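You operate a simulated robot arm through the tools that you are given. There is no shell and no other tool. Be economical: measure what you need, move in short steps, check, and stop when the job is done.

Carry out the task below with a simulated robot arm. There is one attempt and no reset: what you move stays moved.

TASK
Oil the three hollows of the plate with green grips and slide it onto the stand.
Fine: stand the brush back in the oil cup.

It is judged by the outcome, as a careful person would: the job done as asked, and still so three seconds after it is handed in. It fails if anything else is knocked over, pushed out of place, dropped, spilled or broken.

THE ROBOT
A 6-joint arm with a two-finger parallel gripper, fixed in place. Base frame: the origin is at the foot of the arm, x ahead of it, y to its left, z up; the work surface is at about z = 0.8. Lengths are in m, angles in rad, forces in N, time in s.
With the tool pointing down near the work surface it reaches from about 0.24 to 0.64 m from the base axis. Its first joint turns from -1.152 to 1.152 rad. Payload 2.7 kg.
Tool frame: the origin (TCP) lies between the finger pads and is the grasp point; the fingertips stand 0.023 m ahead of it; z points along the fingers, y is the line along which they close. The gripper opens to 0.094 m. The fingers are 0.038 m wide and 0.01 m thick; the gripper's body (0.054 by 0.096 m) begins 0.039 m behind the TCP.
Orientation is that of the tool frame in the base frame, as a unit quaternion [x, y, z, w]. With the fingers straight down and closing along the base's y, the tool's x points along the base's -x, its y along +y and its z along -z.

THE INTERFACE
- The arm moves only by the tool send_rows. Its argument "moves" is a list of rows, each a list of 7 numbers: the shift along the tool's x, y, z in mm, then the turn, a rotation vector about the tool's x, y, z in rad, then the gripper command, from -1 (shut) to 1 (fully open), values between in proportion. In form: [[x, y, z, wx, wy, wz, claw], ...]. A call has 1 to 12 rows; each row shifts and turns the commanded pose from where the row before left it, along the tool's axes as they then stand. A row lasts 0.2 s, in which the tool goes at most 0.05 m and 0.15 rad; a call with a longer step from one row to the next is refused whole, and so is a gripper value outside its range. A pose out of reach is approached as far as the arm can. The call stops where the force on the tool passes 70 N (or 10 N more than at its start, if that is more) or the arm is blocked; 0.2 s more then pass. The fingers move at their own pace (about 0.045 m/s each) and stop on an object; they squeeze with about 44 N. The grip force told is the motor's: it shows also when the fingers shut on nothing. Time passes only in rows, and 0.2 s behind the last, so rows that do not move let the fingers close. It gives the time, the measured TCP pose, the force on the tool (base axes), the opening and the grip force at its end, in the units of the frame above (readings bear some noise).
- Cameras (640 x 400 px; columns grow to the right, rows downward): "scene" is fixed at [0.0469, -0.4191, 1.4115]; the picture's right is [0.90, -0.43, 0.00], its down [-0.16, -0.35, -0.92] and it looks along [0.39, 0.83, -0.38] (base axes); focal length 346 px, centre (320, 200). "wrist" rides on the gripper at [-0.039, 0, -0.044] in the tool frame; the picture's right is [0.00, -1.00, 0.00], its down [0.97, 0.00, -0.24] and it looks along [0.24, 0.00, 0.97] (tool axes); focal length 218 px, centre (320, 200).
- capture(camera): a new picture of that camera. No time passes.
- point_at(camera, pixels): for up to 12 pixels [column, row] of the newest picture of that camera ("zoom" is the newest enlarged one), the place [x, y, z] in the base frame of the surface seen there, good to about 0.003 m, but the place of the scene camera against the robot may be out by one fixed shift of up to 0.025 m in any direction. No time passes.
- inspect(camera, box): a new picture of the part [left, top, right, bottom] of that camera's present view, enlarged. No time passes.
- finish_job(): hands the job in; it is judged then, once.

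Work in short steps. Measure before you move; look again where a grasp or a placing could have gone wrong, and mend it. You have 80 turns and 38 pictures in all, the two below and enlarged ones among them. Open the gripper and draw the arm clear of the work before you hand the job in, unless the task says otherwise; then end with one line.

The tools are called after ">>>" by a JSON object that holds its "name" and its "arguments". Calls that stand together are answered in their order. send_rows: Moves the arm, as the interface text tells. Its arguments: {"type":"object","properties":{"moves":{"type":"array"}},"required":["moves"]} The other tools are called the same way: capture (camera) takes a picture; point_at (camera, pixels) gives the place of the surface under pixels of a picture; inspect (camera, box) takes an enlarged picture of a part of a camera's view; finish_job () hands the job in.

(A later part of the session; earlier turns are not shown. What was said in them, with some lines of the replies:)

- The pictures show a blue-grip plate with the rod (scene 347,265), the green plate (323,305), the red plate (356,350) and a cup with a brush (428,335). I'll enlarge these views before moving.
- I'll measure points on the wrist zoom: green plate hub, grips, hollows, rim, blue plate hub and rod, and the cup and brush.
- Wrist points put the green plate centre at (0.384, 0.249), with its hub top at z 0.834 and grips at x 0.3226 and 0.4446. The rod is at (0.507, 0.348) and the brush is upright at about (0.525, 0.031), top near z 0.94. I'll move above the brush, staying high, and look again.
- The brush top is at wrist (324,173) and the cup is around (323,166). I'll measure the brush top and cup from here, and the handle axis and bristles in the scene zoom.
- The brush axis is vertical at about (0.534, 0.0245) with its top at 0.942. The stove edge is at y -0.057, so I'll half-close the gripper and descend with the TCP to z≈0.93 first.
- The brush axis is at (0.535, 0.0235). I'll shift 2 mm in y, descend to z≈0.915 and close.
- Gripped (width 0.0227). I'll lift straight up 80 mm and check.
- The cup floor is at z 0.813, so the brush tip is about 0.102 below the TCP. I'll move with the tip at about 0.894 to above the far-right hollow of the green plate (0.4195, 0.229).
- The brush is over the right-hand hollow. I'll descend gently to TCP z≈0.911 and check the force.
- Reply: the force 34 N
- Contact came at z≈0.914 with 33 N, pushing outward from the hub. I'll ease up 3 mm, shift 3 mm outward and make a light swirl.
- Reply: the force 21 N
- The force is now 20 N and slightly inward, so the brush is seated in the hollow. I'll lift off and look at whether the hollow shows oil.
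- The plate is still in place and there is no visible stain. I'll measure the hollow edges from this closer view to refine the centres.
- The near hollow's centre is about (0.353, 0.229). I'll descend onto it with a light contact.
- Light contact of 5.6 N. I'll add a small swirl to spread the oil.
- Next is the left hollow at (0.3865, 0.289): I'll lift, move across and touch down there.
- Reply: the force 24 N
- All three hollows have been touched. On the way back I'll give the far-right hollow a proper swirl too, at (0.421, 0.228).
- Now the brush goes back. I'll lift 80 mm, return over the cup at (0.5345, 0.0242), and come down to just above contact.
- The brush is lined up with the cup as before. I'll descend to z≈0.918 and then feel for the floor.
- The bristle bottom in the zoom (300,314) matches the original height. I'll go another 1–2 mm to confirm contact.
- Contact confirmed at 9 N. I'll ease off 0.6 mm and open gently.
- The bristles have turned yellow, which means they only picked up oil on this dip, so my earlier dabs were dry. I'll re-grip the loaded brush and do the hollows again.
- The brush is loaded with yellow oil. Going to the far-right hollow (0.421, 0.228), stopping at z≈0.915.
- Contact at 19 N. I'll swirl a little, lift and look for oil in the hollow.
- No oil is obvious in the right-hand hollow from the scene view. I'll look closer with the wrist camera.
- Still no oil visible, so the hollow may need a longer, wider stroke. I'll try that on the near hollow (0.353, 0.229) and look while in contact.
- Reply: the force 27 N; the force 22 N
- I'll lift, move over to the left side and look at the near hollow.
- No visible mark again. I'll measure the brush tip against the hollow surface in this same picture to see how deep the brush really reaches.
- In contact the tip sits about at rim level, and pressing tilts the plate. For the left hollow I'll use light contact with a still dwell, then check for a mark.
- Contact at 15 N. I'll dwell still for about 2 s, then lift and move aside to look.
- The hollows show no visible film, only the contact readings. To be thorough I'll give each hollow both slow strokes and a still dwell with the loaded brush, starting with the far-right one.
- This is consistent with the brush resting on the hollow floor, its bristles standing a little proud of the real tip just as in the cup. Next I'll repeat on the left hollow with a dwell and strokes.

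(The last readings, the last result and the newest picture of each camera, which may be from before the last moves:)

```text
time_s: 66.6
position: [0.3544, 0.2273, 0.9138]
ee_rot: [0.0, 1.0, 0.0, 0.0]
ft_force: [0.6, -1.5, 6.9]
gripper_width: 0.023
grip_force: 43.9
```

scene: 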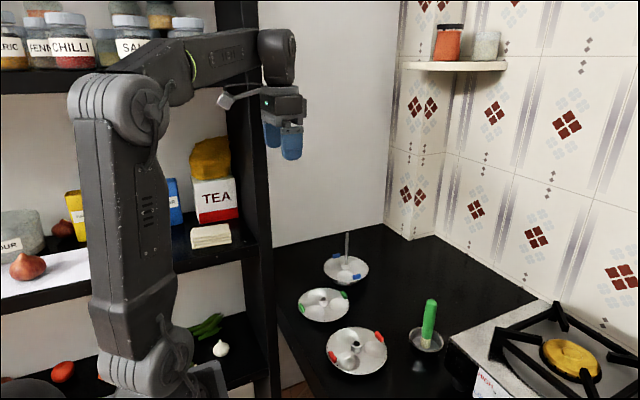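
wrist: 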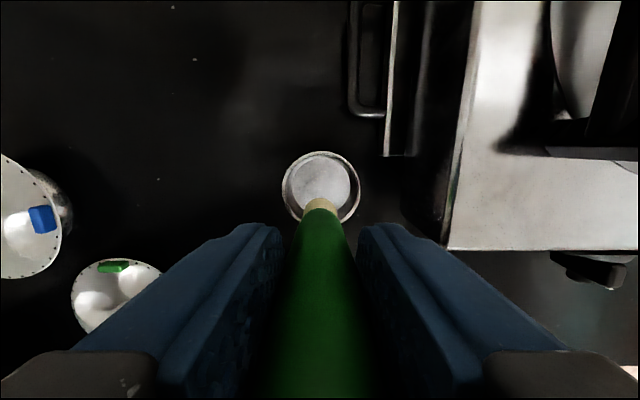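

All three had firm contact. Returning the brush to the cup: lift 80 mm, travel, and inspect the plate on the way.

>>> {"name": "send_rows", "arguments": {"moves": [[0, 0, -40, 0, 0, 0, -1], [0, 0, -40, 0, 0, 0, -1], [-25.7, -29.1, 0, 0, 0, 0, -1], [-25.7, -29.1, 0, 0, 0, 0, -1], [-25.7, -29.1, 0, 0, 0, 0, -1], [-25.7, -29.1, 0, 0, 0, 0, -1], [-25.7, -29.1, 0, 0, 0, 0, -1], [-25.7, -29.1, 0, 0, 0, 0, -1], [-25.7, -29.1, 0, 0, 0, 0, -1], [0, 0, 0, 0, 0, 0, -1], [0, 0, 0, 0, 0, 0, -1]]}}

>>> {"name": "inspect", "arguments": {"camera": "scene", "box": [290, 240, 450, 380]}}

```text
time_s: 69.0
position: [0.5342, 0.024, 0.991]
ee_rot: [0.001, 1.0, 0.0, 0.0]
ft_force: [0.5, 0.4, -0.5]
gripper_width: 0.0228
grip_force: 44.4
```

```text
2.86 times, centred on (370, 310) of scene
```

zoom: 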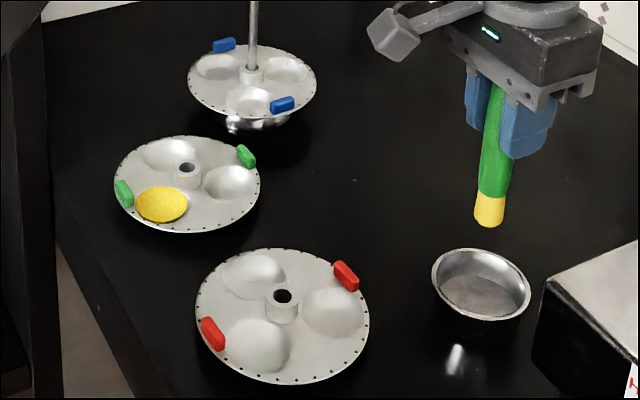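

The near hollow is now clearly yellow (zoom 162,204), so a mark does show. It appeared on the pass with light force (3–7 N), so I'll redo the other two gently. First the far-right one.

>>> {"name": "send_rows", "arguments": {"moves": [[16.1, 29.1, 0, 0, 0, 0, -1], [16.1, 29.1, 0, 0, 0, 0, -1], [16.1, 29.1, 0, 0, 0, 0, -1], [16.1, 29.1, 0, 0, 0, 0, -1], [16.1, 29.1, 0, 0, 0, 0, -1], [16.1, 29.1, 0, 0, 0, 0, -1], [16.1, 29.1, 0, 0, 0, 0, -1], [0, 0, 40, 0, 0, 0, -1], [0, 0, 30, 0, 0, 0, -1], [0, 0, 7, 0, 0, 0, -1], [0, 0, 0, 0, 0, 0, -1], [0, 0, 0, 0, 0, 0, -1]]}}

```text
time_s: 71.6
position: [0.4219, 0.2274, 0.9162]
ee_rot: [0.0, 1.0, -0.001, 0.0]
ft_force: [0.0, -0.5, 0.4]
gripper_width: 0.0227
grip_force: 44.0
```

>>> {"name": "send_rows", "arguments": {"moves": [[0, 0, 1, 0, 0, 0, -1], [0, 0, 0.8, 0, 0, 0, -1], [0, 0, 0.7, 0, 0, 0, -1], [0, 0, 0, 0, 0, 0, -1], [0, 0, 0, 0, 0, 0, -1]]}}

```text
time_s: 72.8
position: [0.4225, 0.2273, 0.9128]
ee_rot: [-0.001, 1.0, 0.001, -0.001]
ft_force: [0.4, -0.7, 1.0]
gripper_width: 0.0229
grip_force: 44.1
```

>>> {"name": "send_rows", "arguments": {"moves": [[0, 0, 0.7, 0, 0, 0, -1], [0, 0, 0, 0, 0, 0, -1], [0, 0, 0, 0, 0, 0, -1], [0, 0, 0, 0, 0, 0, -1], [0, 0, 0, 0, 0, 0, -1]]}}

```text
time_s: 74.0
position: [0.422, 0.2289, 0.9124]
ee_rot: [0.0, 1.0, 0.0, 0.0]
ft_force: [-0.2, -0.1, 7.0]
gripper_width: 0.0227
grip_force: 43.8
```

Gentle 7 N contact. Same dwell and stroke pattern as worked on the near hollow.

>>> {"name": "send_rows", "arguments": {"moves": [[0, 0, 0, 0, 0, 0, -1], [0, 0, 0, 0, 0, 0, -1], [4, 0, 0, 0, 0, 0, -1], [-4, 4, 0, 0, 0, 0, -1], [-4, -4, 0, 0, 0, 0, -1], [4, -4, 0, 0, 0, 0, -1], [0, 4, 0, 0, 0, 0, -1], [0, 0, 0, 0, 0, 0, -1], [0, 0, 0, 0, 0, 0, -1], [0, 0, 0, 0, 0, 0, -1]]}}

>>> {"name": "send_rows", "arguments": {"moves": [[0, 0, -10, 0, 0, 0, -1], [0, 0, -40, 0, 0, 0, -1], [17, 30.2, 0, 0, 0, 0, -1], [17, 30.2, 0, 0, 0, 0, -1], [0, 0, 0, 0, 0, 0, -1], [0, 0, 25, 0, 0, 0, -1], [0, 0, 20, 0, 0, 0, -1], [0, 0, 3, 0, 0, 0, -1], [0, 0, 0, 0, 0, 0, -1], [0, 0, 0, 0, 0, 0, -1]]}}

>>> {"name": "inspect", "arguments": {"camera": "scene", "box": [280, 240, 400, 340]}}

```text
time_s: 76.2
position: [0.421, 0.228, 0.9127]
ee_rot: [0.0, 1.0, -0.001, 0.002]
ft_force: [1.1, -2.7, 12.5]
gripper_width: 0.0229
grip_force: 44.2
```

```text
time_s: 78.4
position: [0.3878, 0.2878, 0.9142]
ee_rot: [0.0, 1.0, 0.0, 0.0]
ft_force: [-0.6, -0.2, 0.4]
gripper_width: 0.0226
grip_force: 44.5
```

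```text
4.00 times, centred on (340, 290) of scene
```

zoom: 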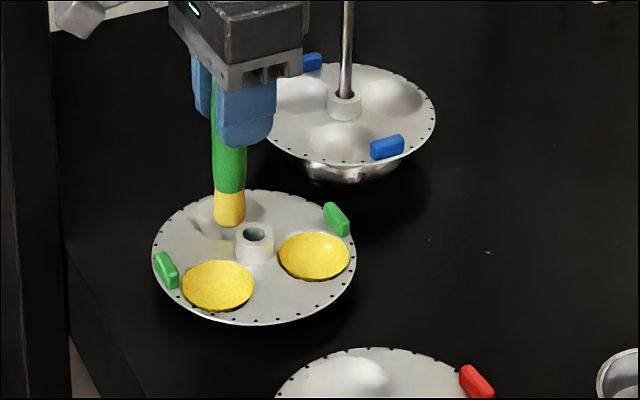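

The far-right hollow is now yellow too, so gentle dwelling works. Next I'll ease into light contact in the left hollow.

>>> {"name": "send_rows", "arguments": {"moves": [[0, 0, 1, 0, 0, 0, -1], [0, 0, 0.7, 0, 0, 0, -1], [0, 0, 0, 0, 0, 0, -1], [0, 0, 0, 0, 0, 0, -1]]}}

```text
time_s: 79.4
position: [0.3878, 0.2884, 0.9124]
ee_rot: [0.0, 1.0, 0.001, 0.001]
ft_force: [0.0, 0.2, 4.8]
gripper_width: 0.023
grip_force: 44.1
```

>>> {"name": "send_rows", "arguments": {"moves": [[0, 0, 0, 0, 0, 0, -1], [0, 0, 0, 0, 0, 0, -1], [0, 0, 0, 0, 0, 0, -1], [0, 0, 0, 0, 0, 0, -1], [4, 0, 0, 0, 0, 0, -1], [-4, 4, 0, 0, 0, 0, -1], [-4, -4, 0, 0, 0, 0, -1], [4, -4, 0, 0, 0, 0, -1], [0, 4, 0, 0, 0, 0, -1], [0, 0, 0, 0, 0, 0, -1], [0, 0, 0, 0, 0, 0, -1], [0, 0, 0, 0, 0, 0, -1]]}}

>>> {"name": "send_rows", "arguments": {"moves": [[0, 0, -10, 0, 0, 0, -1], [0, 0, -40, 0, 0, 0, -1], [0, 0, -29, 0, 0, 0, -1], [-24.3, -44, 0, 0, 0, 0, -1], [-24.3, -44, 0, 0, 0, 0, -1], [-24.3, -44, 0, 0, 0, 0, -1], [-24.3, -44, 0, 0, 0, 0, -1], [-24.3, -44, 0, 0, 0, 0, -1], [-24.3, -44, 0, 0, 0, 0, -1], [0, 0, 0, 0, 0, 0, -1], [0, 0, 0, 0, 0, 0, -1]]}}

>>> {"name": "inspect", "arguments": {"camera": "scene", "box": [290, 240, 450, 380]}}

```text
time_s: 82.0
position: [0.3879, 0.2878, 0.9123]
ee_rot: [0.0, 1.0, 0.0, -0.001]
ft_force: [-0.1, -1.3, 6.9]
gripper_width: 0.0229
grip_force: 44.4
```

```text
refused: row 4 steps farther than a row can; nothing moved
```

```text
2.86 times, centred on (370, 310) of scene
```

zoom: 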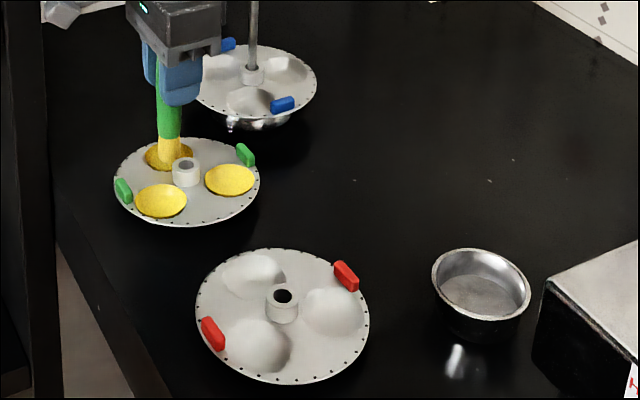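

All three hollows are yellow. The return move was refused for step size, so I'll resend it with shorter steps.

>>> {"name": "send_rows", "arguments": {"moves": [[0, 0, -39, 0, 0, 0, -1], [0, 0, -40, 0, 0, 0, -1], [-18.25, -33, 0, 0, 0, 0, -1], [-18.25, -33, 0, 0, 0, 0, -1], [-18.25, -33, 0, 0, 0, 0, -1], [-18.25, -33, 0, 0, 0, 0, -1], [-18.25, -33, 0, 0, 0, 0, -1], [-18.25, -33, 0, 0, 0, 0, -1], [-18.25, -33, 0, 0, 0, 0, -1], [-18.25, -33, 0, 0, 0, 0, -1], [0, 0, 0, 0, 0, 0, -1], [0, 0, 0, 0, 0, 0, -1]]}}

>>> {"name": "send_rows", "arguments": {"moves": [[0, 0, 35, 0, 0, 0, -1], [0, 0, 25, 0, 0, 0, -1], [0, 0, 15, 0, 0, 0, -1], [0, 0, 3, 0, 0, 0, -1], [0, 0, 0, 0, 0, 0, -1], [0, 0, 0, 0, 0, 0, -1]]}}

```text
time_s: 84.6
position: [0.5318, 0.0225, 0.9908]
ee_rot: [0.0, 1.0, 0.0, 0.0]
ft_force: [0.2, -0.9, -0.8]
gripper_width: 0.0227
grip_force: 43.8
```

```text
time_s: 86.0
position: [0.5328, 0.0233, 0.9128]
ee_rot: [0.0, 1.0, 0.0, 0.001]
ft_force: [0.4, -0.6, 0.1]
gripper_width: 0.0227
grip_force: 43.3
```

>>> {"name": "send_rows", "arguments": {"moves": [[0, 0, 1, 0, 0, 0, -1], [0, 0, 1, 0, 0, 0, -1], [0, 0, 0, 0, 0, 0, -1]]}}

```text
time_s: 86.8
position: [0.5318, 0.0233, 0.9117]
ee_rot: [0.0, 1.0, 0.0, 0.001]
ft_force: [0.1, 0.0, -0.2]
gripper_width: 0.0229
grip_force: 43.5
```

>>> {"name": "send_rows", "arguments": {"moves": [[0, 0, 1, 0, 0, 0, -1], [0, 0, 0.7, 0, 0, 0, -1], [0, 0, 0, 0, 0, 0, -1]]}}

```text
time_s: 87.6
position: [0.5323, 0.0245, 0.91]
ee_rot: [0.0, 1.0, 0.0, 0.0]
ft_force: [-0.1, -0.1, -0.9]
gripper_width: 0.0228
grip_force: 44.2
```

>>> {"name": "send_rows", "arguments": {"moves": [[0, 0, 1, 0, 0, 0, -1], [0, 0, 0, 0, 0, 0, -1]]}}

```text
time_s: 88.2
position: [0.5331, 0.0236, 0.9099]
ee_rot: [0.0, 1.0, 0.0, 0.0]
ft_force: [-0.4, 0.2, -1.0]
gripper_width: 0.0231
grip_force: 44.3
```

>>> {"name": "send_rows", "arguments": {"moves": [[0, 0, 1, 0, 0, 0, -1], [0, 0, 0, 0, 0, 0, -1]]}}

```text
time_s: 88.8
position: [0.5338, 0.0243, 0.9088]
ee_rot: [0.0, 1.0, -0.001, 0.001]
ft_force: [-0.7, -0.6, 5.0]
gripper_width: 0.0228
grip_force: 44.1
```

Contact at 5 N. I'll release gently, keep the opening modest and rise clear.

>>> {"name": "send_rows", "arguments": {"moves": [[0, 0, -0.3, 0, 0, 0, -0.45], [0, 0, 0, 0, 0, 0, -0.35], [0, 0, 0, 0, 0, 0, -0.1], [0, 0, 0, 0, 0, 0, 0.1], [0, 0, 0, 0, 0, 0, 0.1], [0, 0, -20, 0, 0, 0, 0.1], [0, 0, -35, 0, 0, 0, 0.1], [0, 0, -40, 0, 0, 0, 0.1], [0, 0, -40, 0, 0, 0, 0.1], [0, 0, 0, 0, 0, 0, 0.1]]}}

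>>> {"name": "inspect", "arguments": {"camera": "scene", "box": [290, 240, 450, 380]}}

```text
time_s: 91.0
position: [0.5337, 0.0235, 1.0426]
ee_rot: [0.0, 1.0, 0.0, 0.001]
ft_force: [0.2, 0.3, 0.5]
gripper_width: 0.0516
grip_force: 0.0
```

```text
2.86 times, centred on (370, 310) of scene
```

zoom: 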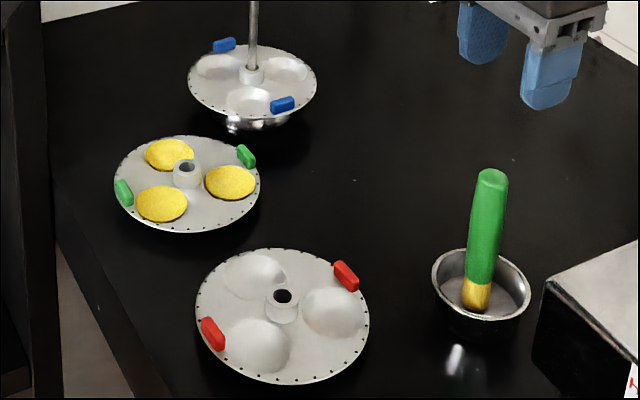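

The brush is standing in the cup and all three hollows are yellow. Now the plate: I'll move above it, then turn the tool 90° so the fingers close along base x for the near green grip.

>>> {"name": "send_rows", "arguments": {"moves": [[22.3, 32.75, 0, 0, 0, 0, 0], [22.3, 32.75, 0, 0, 0, 0, 0], [22.3, 32.75, 0, 0, 0, 0, 0], [22.3, 32.75, 0, 0, 0, 0, 0], [22.3, 32.75, 0, 0, 0, 0, 0], [22.3, 32.75, 0, 0, 0, 0, 0], [0, 0, 0, 0, 0, 0, 0]]}}

>>> {"name": "send_rows", "arguments": {"moves": [[0, 0, 0, 0, 0, 0.1428, 0], [0, 0, 0, 0, 0, 0.1428, 0], [0, 0, 0, 0, 0, 0.1428, 0], [0, 0, 0, 0, 0, 0.1428, 0], [0, 0, 0, 0, 0, 0.1428, 0], [0, 0, 0, 0, 0, 0.1428, 0], [0, 0, 0, 0, 0, 0.1428, 0], [0, 0, 0, 0, 0, 0.1428, 0], [0, 0, 0, 0, 0, 0.1428, 0], [0, 0, 0, 0, 0, 0.1428, 0], [0, 0, 0, 0, 0, 0.1428, 0], [0, 0, 0, 0, 0, 0, 0]]}}

>>> {"name": "capture", "arguments": {"camera": "wrist"}}

```text
time_s: 92.6
position: [0.3996, 0.2219, 1.0431]
ee_rot: [0.0, 1.0, -0.001, 0.0]
ft_force: [-0.2, -0.4, 0.9]
gripper_width: 0.0467
grip_force: 0.1
```

```text
time_s: 95.2
position: [0.3991, 0.2212, 1.0418]
ee_rot: [0.708, 0.707, 0.001, 0.0]
ft_force: [-0.8, 0.3, 0.9]
gripper_width: 0.0468
grip_force: 0.0
```

```text
5 pictures are left
```

wrist: 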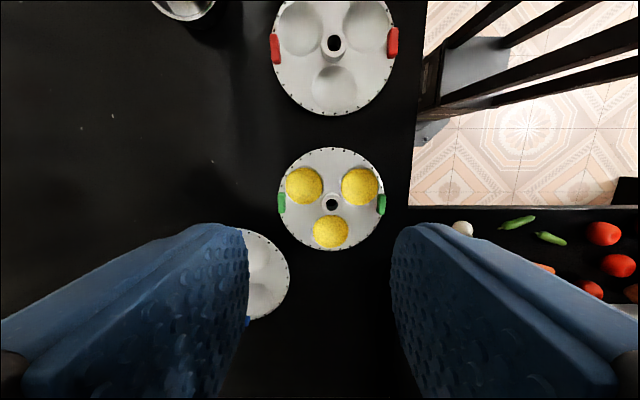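

The view now has right = -x and down = +y, with the near grip at (381,204). I'll measure the grips, hub and rim.

>>> {"name": "point_at", "arguments": {"camera": "wrist", "pixels": [[381, 196], [381, 204], [381, 212], [378, 204], [384, 204], [282, 204], [332, 196], [332, 213], [325, 204], [340, 204], [332, 149], [332, 249]]}}

```text
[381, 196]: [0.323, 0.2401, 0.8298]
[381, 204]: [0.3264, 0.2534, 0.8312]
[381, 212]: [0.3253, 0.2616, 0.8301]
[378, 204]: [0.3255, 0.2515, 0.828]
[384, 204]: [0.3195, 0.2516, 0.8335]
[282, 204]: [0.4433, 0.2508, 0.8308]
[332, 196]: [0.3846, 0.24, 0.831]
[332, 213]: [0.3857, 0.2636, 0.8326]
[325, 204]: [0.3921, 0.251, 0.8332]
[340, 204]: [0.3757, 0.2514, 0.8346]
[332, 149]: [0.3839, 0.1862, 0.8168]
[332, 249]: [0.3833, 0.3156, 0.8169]
```

Plate centre is (0.384, 0.251) and the near grip is at (0.3235, 0.251), top 0.832. I'll move above it with a narrow opening, down to z≈0.87.

>>> {"name": "send_rows", "arguments": {"moves": [[15, -37.8, 0, 0, 0, 0, -0.3], [15, -37.8, 0, 0, 0, 0, -0.3], [0, 0, 40, 0, 0, 0, -0.3], [0, 0, 40, 0, 0, 0, -0.3], [0, 0, 40, 0, 0, 0, -0.3], [0, 0, 40, 0, 0, 0, -0.3], [0, 0, 12, 0, 0, 0, -0.3], [0, 0, 0, 0, 0, 0, -0.3], [0, 0, 0, 0, 0, 0, -0.3]]}}

>>> {"name": "capture", "arguments": {"camera": "wrist"}}

```text
time_s: 97.2
position: [0.3234, 0.2514, 0.8722]
ee_rot: [0.706, 0.708, -0.001, 0.0]
ft_force: [0.1, -0.1, 0.6]
gripper_width: 0.033
grip_force: 0.0
```

```text
4 pictures are left
```

wrist: 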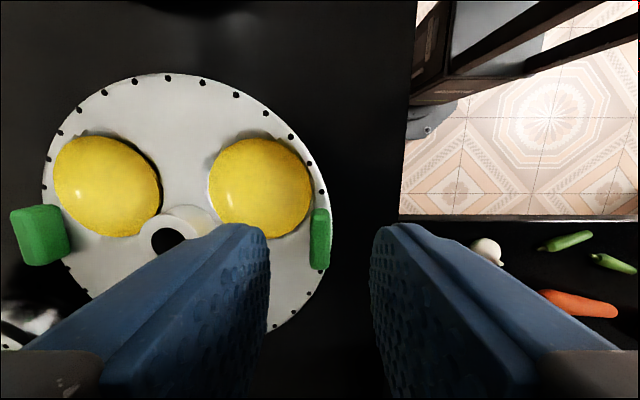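

The grip at (320,240) is centred between the fingers. I'll descend 30 mm to z≈0.842 and check the force.

>>> {"name": "send_rows", "arguments": {"moves": [[0, 0, 15, 0, 0, 0, -0.3], [0, 0, 10, 0, 0, 0, -0.3], [0, 0, 5, 0, 0, 0, -0.3], [0, 0, 0, 0, 0, 0, -0.3]]}}

```text
time_s: 98.2
position: [0.3239, 0.2506, 0.8417]
ee_rot: [0.707, 0.707, 0.0, -0.001]
ft_force: [0.7, -0.5, 1.0]
gripper_width: 0.0328
grip_force: 0.0
```

>>> {"name": "send_rows", "arguments": {"moves": [[0, 0, 0, 0, 0, 0, -1], [0, 0, 0, 0, 0, 0, -1], [0, 0, 0, 0, 0, 0, -1], [0, 0, -3, 0, 0, 0, -1], [0, 0, -5, 0, 0, 0, -1], [0, 0, -10, 0, 0, 0, -1], [0, 0, 0, 0, 0, 0, -1]]}}

>>> {"name": "inspect", "arguments": {"camera": "scene", "box": [270, 230, 390, 340]}}

```text
time_s: 99.8
position: [0.3236, 0.2507, 0.859]
ee_rot: [0.707, 0.707, 0.001, 0.0]
ft_force: [0.0, 0.7, 0.0]
gripper_width: 0.0001
grip_force: 42.3
```

```text
3.64 times, centred on (330, 285) of scene
```

zoom: 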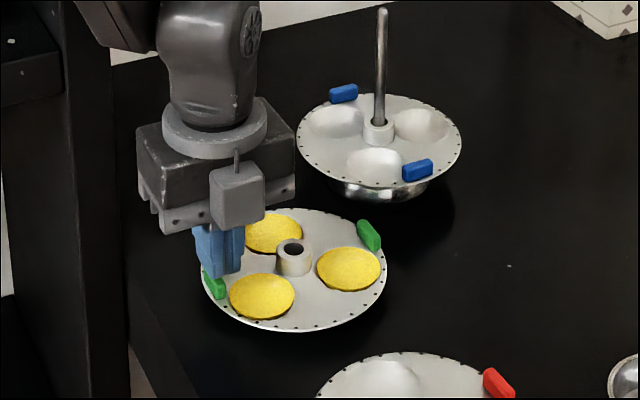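

The fingers shut on nothing: either the grip slipped out or I was too shallow. I'll reopen, go down a little deeper and check the width before lifting.

>>> {"name": "send_rows", "arguments": {"moves": [[0, 0, 0, 0, 0, 0, -0.3], [0, 0, 0, 0, 0, 0, -0.3], [0, 0, 0, 0, 0, 0, -0.3], [0, 0, 13, 0, 0, 0, -0.3], [0, 0, 4, 0, 0, 0, -0.3], [0, 0, 1.5, 0, 0, 0, -0.3], [0, 0, 0, 0, 0, 0, -0.3]]}}

>>> {"name": "send_rows", "arguments": {"moves": [[0, 0, 0, 0, 0, 0, -1], [0, 0, 0, 0, 0, 0, -1], [0, 0, 0, 0, 0, 0, -1]]}}

```text
time_s: 101.4
position: [0.3232, 0.2504, 0.8395]
ee_rot: [0.707, 0.707, 0.0, 0.0]
ft_force: [0.2, 0.2, 0.1]
gripper_width: 0.0329
grip_force: 0.1
```

```text
time_s: 102.2
position: [0.3242, 0.2502, 0.8405]
ee_rot: [0.707, 0.707, 0.0, 0.0]
ft_force: [-1.4, -0.8, 0.4]
gripper_width: 0.0078
grip_force: 44.1
```

It's now closing on the grip (7.8 mm). For a surer hold I'll reopen slightly, go down until the fingertips touch the plate, then close.

>>> {"name": "send_rows", "arguments": {"moves": [[0, 0, 0, 0, 0, 0, -0.5], [0, 0, 0, 0, 0, 0, -0.5], [0, 0, 1, 0, 0, 0, -0.5], [0, 0, 1, 0, 0, 0, -0.5], [0, 0, 0, 0, 0, 0, -0.5]]}}

```text
time_s: 103.4
position: [0.3239, 0.2517, 0.8386]
ee_rot: [0.707, 0.707, 0.0, -0.001]
ft_force: [-1.4, 0.6, 1.1]
gripper_width: 0.0231
grip_force: 0.0
```

>>> {"name": "send_rows", "arguments": {"moves": [[0, 0, 1, 0, 0, 0, -0.5], [0, 0, 1, 0, 0, 0, -0.5], [0, 0, 0, 0, 0, 0, -0.5]]}}

```text
time_s: 104.2
position: [0.3234, 0.2519, 0.8372]
ee_rot: [0.707, 0.707, 0.002, 0.001]
ft_force: [-2.1, -5.2, 21.9]
gripper_width: 0.0224
grip_force: 0.2
```

Plate contact at z 0.837. Backing off 1 mm and closing.

>>> {"name": "send_rows", "arguments": {"moves": [[0, 0, -1, 0, 0, 0, -0.5], [0, 0, 0, 0, 0, 0, -1], [0, 0, 0, 0, 0, 0, -1], [0, 0, 0, 0, 0, 0, -1], [0, 0, -2, 0, 0, 0, -1], [0, 0, -3, 0, 0, 0, -1], [0, 0, 0, 0, 0, 0, -1]]}}

```text
time_s: 105.8
position: [0.3231, 0.2515, 0.8419]
ee_rot: [0.707, 0.707, -0.001, -0.001]
ft_force: [0.3, 0.0, 0.0]
gripper_width: 0.0078
grip_force: 43.6
```

Still holding at 7.8 mm. Lifting slowly another 25 mm while watching the width.

>>> {"name": "send_rows", "arguments": {"moves": [[0, 0, -4, 0, 0, 0, -1], [0, 0, -4, 0, 0, 0, -1], [0, 0, -5, 0, 0, 0, -1], [0, 0, -6, 0, 0, 0, -1], [0, 0, -6, 0, 0, 0, -1], [0, 0, 0, 0, 0, 0, -1]]}}

```text
time_s: 107.2
position: [0.3237, 0.2516, 0.8681]
ee_rot: [0.707, 0.707, 0.0, 0.0]
ft_force: [0.1, 0.1, -1.0]
gripper_width: 0.0078
grip_force: 44.1
```

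The grip is secure. Lifting to z≈1.02 so the plate clears the rod tip (0.955).

>>> {"name": "send_rows", "arguments": {"moves": [[0, 0, -15, 0, 0, 0, -1], [0, 0, -20, 0, 0, 0, -1], [0, 0, -20, 0, 0, 0, -1], [0, 0, -20, 0, 0, 0, -1], [0, 0, -20, 0, 0, 0, -1], [0, 0, -20, 0, 0, 0, -1], [0, 0, -20, 0, 0, 0, -1], [0, 0, -20, 0, 0, 0, -1], [0, 0, 0, 0, 0, 0, -1], [0, 0, 0, 0, 0, 0, -1]]}}

>>> {"name": "send_rows", "arguments": {"moves": [[0, 0, 0, 0, 0, -0.1309, -1], [0, 0, 0, 0, 0, -0.1309, -1], [0, 0, 0, 0, 0, -0.1309, -1], [0, 0, 0, 0, 0, -0.1309, -1], [0, 0, 0, 0, 0, 0, -1], [0, 0, 0, 0, 0, 0, -1]]}}

```text
time_s: 109.4
position: [0.3243, 0.2511, 1.022]
ee_rot: [0.708, 0.706, 0.0, 0.0]
ft_force: [0.1, -0.1, -1.4]
gripper_width: 0.0082
grip_force: 43.8
```

```text
time_s: 110.8
position: [0.3249, 0.2512, 1.0225]
ee_rot: [0.504, 0.864, 0.001, 0.001]
ft_force: [30.7, 12.9, -7.0]
gripper_width: 0.0078
grip_force: 43.6
```

A side force of about 31 N appeared during the turn, so something is touching. I'll look before going on.

>>> {"name": "capture", "arguments": {"camera": "scene"}}

```text
2 pictures are left
```

scene: 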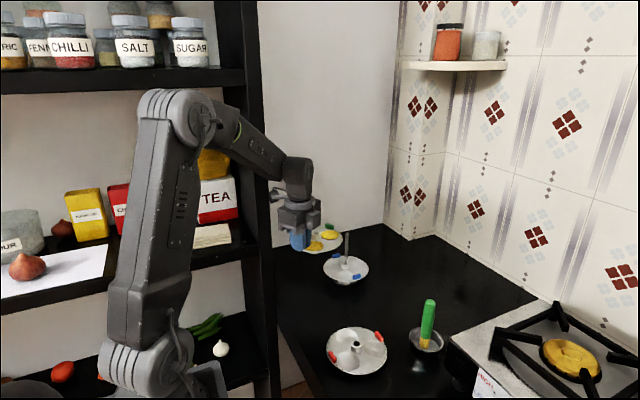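

The gripper's left side is close to the shelf post near column 270, which pushes it toward +x. I'll move away along +x in small steps.

>>> {"name": "send_rows", "arguments": {"moves": [[-5, 8.7, 0, 0, 0, 0, -1], [-10, 17.3, 0, 0, 0, 0, -1], [-15, 26, 0, 0, 0, 0, -1], [0, 0, 0, 0, 0, 0, -1], [0, 0, 0, 0, 0, 0, -1]]}}

>>> {"name": "point_at", "arguments": {"camera": "scene", "pixels": [[325, 240], [330, 232], [315, 246], [330, 226], [262, 210], [270, 250], [272, 195], [347, 235], [349, 263], [342, 240]]}}

```text
time_s: 112.0
position: [0.3829, 0.2508, 1.0235]
ee_rot: [0.499, 0.867, -0.001, 0.0]
ft_force: [0.5, 0.6, 0.2]
gripper_width: 0.008
grip_force: 44.2
```

```text
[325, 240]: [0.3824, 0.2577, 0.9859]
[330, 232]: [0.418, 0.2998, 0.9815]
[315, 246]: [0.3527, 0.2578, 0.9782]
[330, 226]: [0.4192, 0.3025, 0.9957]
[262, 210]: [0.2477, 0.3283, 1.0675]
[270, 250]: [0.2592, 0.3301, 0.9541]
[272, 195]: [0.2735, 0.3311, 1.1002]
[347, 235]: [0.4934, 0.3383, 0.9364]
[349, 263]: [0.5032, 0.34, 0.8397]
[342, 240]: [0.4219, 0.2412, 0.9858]
```

Free again and still gripped at 8.0 mm, with the far grip where expected. I'll move so the hub is over the rod, target TCP (0.453, 0.318).

>>> {"name": "send_rows", "arguments": {"moves": [[4.6, 18.9, 0, 0, 0, 0, -1], [4.6, 18.9, 0, 0, 0, 0, -1], [4.6, 18.9, 0, 0, 0, 0, -1], [4.6, 18.9, 0, 0, 0, 0, -1], [4.5, 18.7, 0, 0, 0, 0, -1], [0, 0, 0, 0, 0, 0, -1], [0, 0, 0, 0, 0, 0, -1]]}}

>>> {"name": "inspect", "arguments": {"camera": "scene", "box": [290, 190, 400, 290]}}

```text
time_s: 113.6
position: [0.4546, 0.3191, 1.0222]
ee_rot: [0.5, 0.866, 0.0, 0.0]
ft_force: [0.3, -0.1, -0.4]
gripper_width: 0.0077
grip_force: 43.6
```

```text
4.00 times, centred on (345, 240) of scene
```

zoom: 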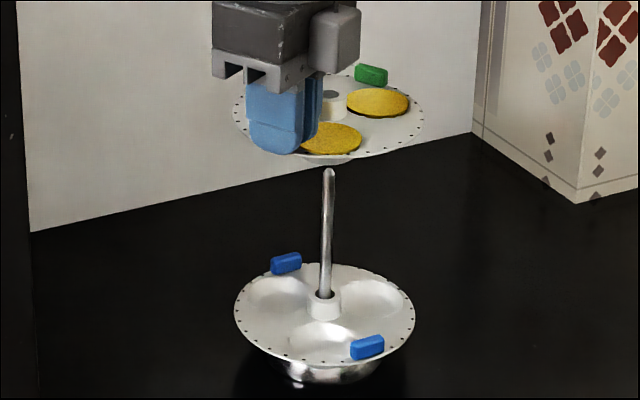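

The plate is level above the rod. I'll measure the hub, rims, far grip and the rod, all in the same scene frame.

>>> {"name": "point_at", "arguments": {"camera": "zoom", "pixels": [[329, 172], [328, 185], [327, 220], [326, 260], [325, 285], [335, 112], [332, 95], [234, 105], [424, 122], [330, 162], [371, 72], [340, 110]]}}

>>> {"name": "point_at", "arguments": {"camera": "zoom", "pixels": [[234, 310], [414, 310], [325, 365], [325, 263], [285, 262], [367, 346], [380, 98], [332, 138], [312, 308], [340, 308], [350, 158], [410, 140]]}}

```text
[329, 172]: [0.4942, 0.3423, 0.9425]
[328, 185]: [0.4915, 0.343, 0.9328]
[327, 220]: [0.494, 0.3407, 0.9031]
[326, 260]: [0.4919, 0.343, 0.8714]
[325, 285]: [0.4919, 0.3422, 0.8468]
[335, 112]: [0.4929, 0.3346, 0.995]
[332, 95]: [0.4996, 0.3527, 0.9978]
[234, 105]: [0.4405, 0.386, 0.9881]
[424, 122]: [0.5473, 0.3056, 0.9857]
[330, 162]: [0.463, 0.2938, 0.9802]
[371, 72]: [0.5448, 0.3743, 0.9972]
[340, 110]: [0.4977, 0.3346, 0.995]
```

```text
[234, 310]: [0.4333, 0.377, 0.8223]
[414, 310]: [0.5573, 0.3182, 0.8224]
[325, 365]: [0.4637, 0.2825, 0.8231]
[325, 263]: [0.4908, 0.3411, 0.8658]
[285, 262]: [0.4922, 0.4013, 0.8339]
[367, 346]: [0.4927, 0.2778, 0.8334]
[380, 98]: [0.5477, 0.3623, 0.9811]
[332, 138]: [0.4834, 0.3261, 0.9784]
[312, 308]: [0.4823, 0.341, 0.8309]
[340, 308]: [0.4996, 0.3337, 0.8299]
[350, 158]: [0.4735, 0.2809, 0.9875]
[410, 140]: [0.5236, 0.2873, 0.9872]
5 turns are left
```

The plate centre (0.494, 0.345) matches the rod (0.494, 0.3455) in the scene frame, so it is aligned. I'll descend 60 mm to thread the tip and check the force.

>>> {"name": "send_rows", "arguments": {"moves": [[0, 0, 15, 0, 0, 0, -1], [0, 0, 15, 0, 0, 0, -1], [0, 0, 8, 0, 0, 0, -1], [0, 0, 6, 0, 0, 0, -1], [0, 0, 6, 0, 0, 0, -1], [0, 0, 6, 0, 0, 0, -1], [0, 0, 6, 0, 0, 0, -1], [0, 0, 6, 0, 0, 0, -1], [0, 0, 0, 0, 0, 0, -1]]}}

```text
time_s: 115.6
position: [0.4545, 0.3182, 0.957]
ee_rot: [0.5, 0.866, 0.0, -0.001]
ft_force: [-0.4, 0.5, -0.3]
gripper_width: 0.0079
grip_force: 44.0
4 turns are left
```

No force, with the hub bottom already below the rod tip, so it has threaded. Descending the rest to TCP z≈0.884.

>>> {"name": "send_rows", "arguments": {"moves": [[0, 0, 10, 0, 0, 0, -1], [0, 0, 10, 0, 0, 0, -1], [0, 0, 10, 0, 0, 0, -1], [0, 0, 10, 0, 0, 0, -1], [0, 0, 10, 0, 0, 0, -1], [0, 0, 8, 0, 0, 0, -1], [0, 0, 6, 0, 0, 0, -1], [0, 0, 5, 0, 0, 0, -1], [0, 0, 3, 0, 0, 0, -1], [0, 0, 2, 0, 0, 0, -1], [0, 0, 0, 0, 0, 0, -1]]}}

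```text
time_s: 118.0
position: [0.4543, 0.3179, 0.8828]
ee_rot: [0.499, 0.866, 0.003, 0.001]
ft_force: [-6.8, -5.1, 30.0]
gripper_width: 0.0094
grip_force: 43.6
3 turns are left
```

Seated: 30 N contact at z 0.883. I'll ease up slightly, open, let it settle, rise straight clear of the rod, and look in the same turn.

>>> {"name": "send_rows", "arguments": {"moves": [[0, 0, -2, 0, 0, 0, -1], [0, 0, 0, 0, 0, 0, -0.7], [0, 0, 0, 0, 0, 0, -0.5], [0, 0, 0, 0, 0, 0, -0.45], [0, 0, 0, 0, 0, 0, -0.45], [0, 0, -5, 0, 0, 0, -0.45], [0, 0, -12, 0, 0, 0, -0.45], [0, 0, -25, 0, 0, 0, -0.45], [0, 0, -35, 0, 0, 0, -0.45], [0, 0, -40, 0, 0, 0, -0.3], [0, 0, -40, 0, 0, 0, 0], [0, 0, 0, 0, 0, 0, 0]]}}

>>> {"name": "capture", "arguments": {"camera": "scene"}}

```text
time_s: 120.6
position: [0.454, 0.3181, 1.0408]
ee_rot: [0.5, 0.866, 0.0, 0.0]
ft_force: [-0.2, 0.2, 0.3]
gripper_width: 0.0469
grip_force: 0.0
```

```text
0 pictures are left
2 turns are left
```

scene: 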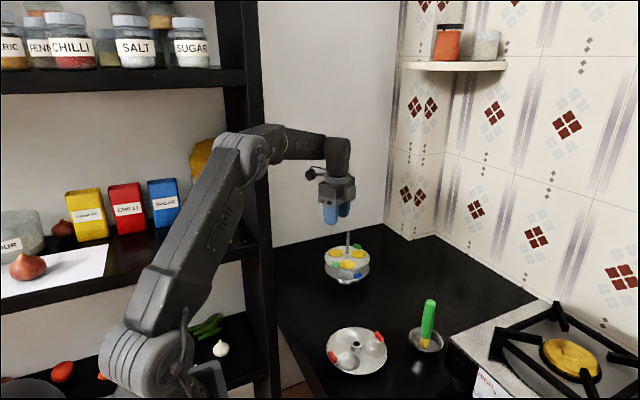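

The picture shows the oiled plate seated on the rod above the blue plate, the brush standing in the cup, and the arm clear. I'm handing the job in.

>>> {"name": "finish_job", "arguments": {}}

```text
The job is handed in.
```

The green-grip plate is oiled in all three hollows and seated on the stand, the brush is standing in the oil cup, and I've handed the job in. The gripper brushed the fixed shelf post once while turning the plate; the plate stayed in the grip and the last picture shows nothing knocked over.
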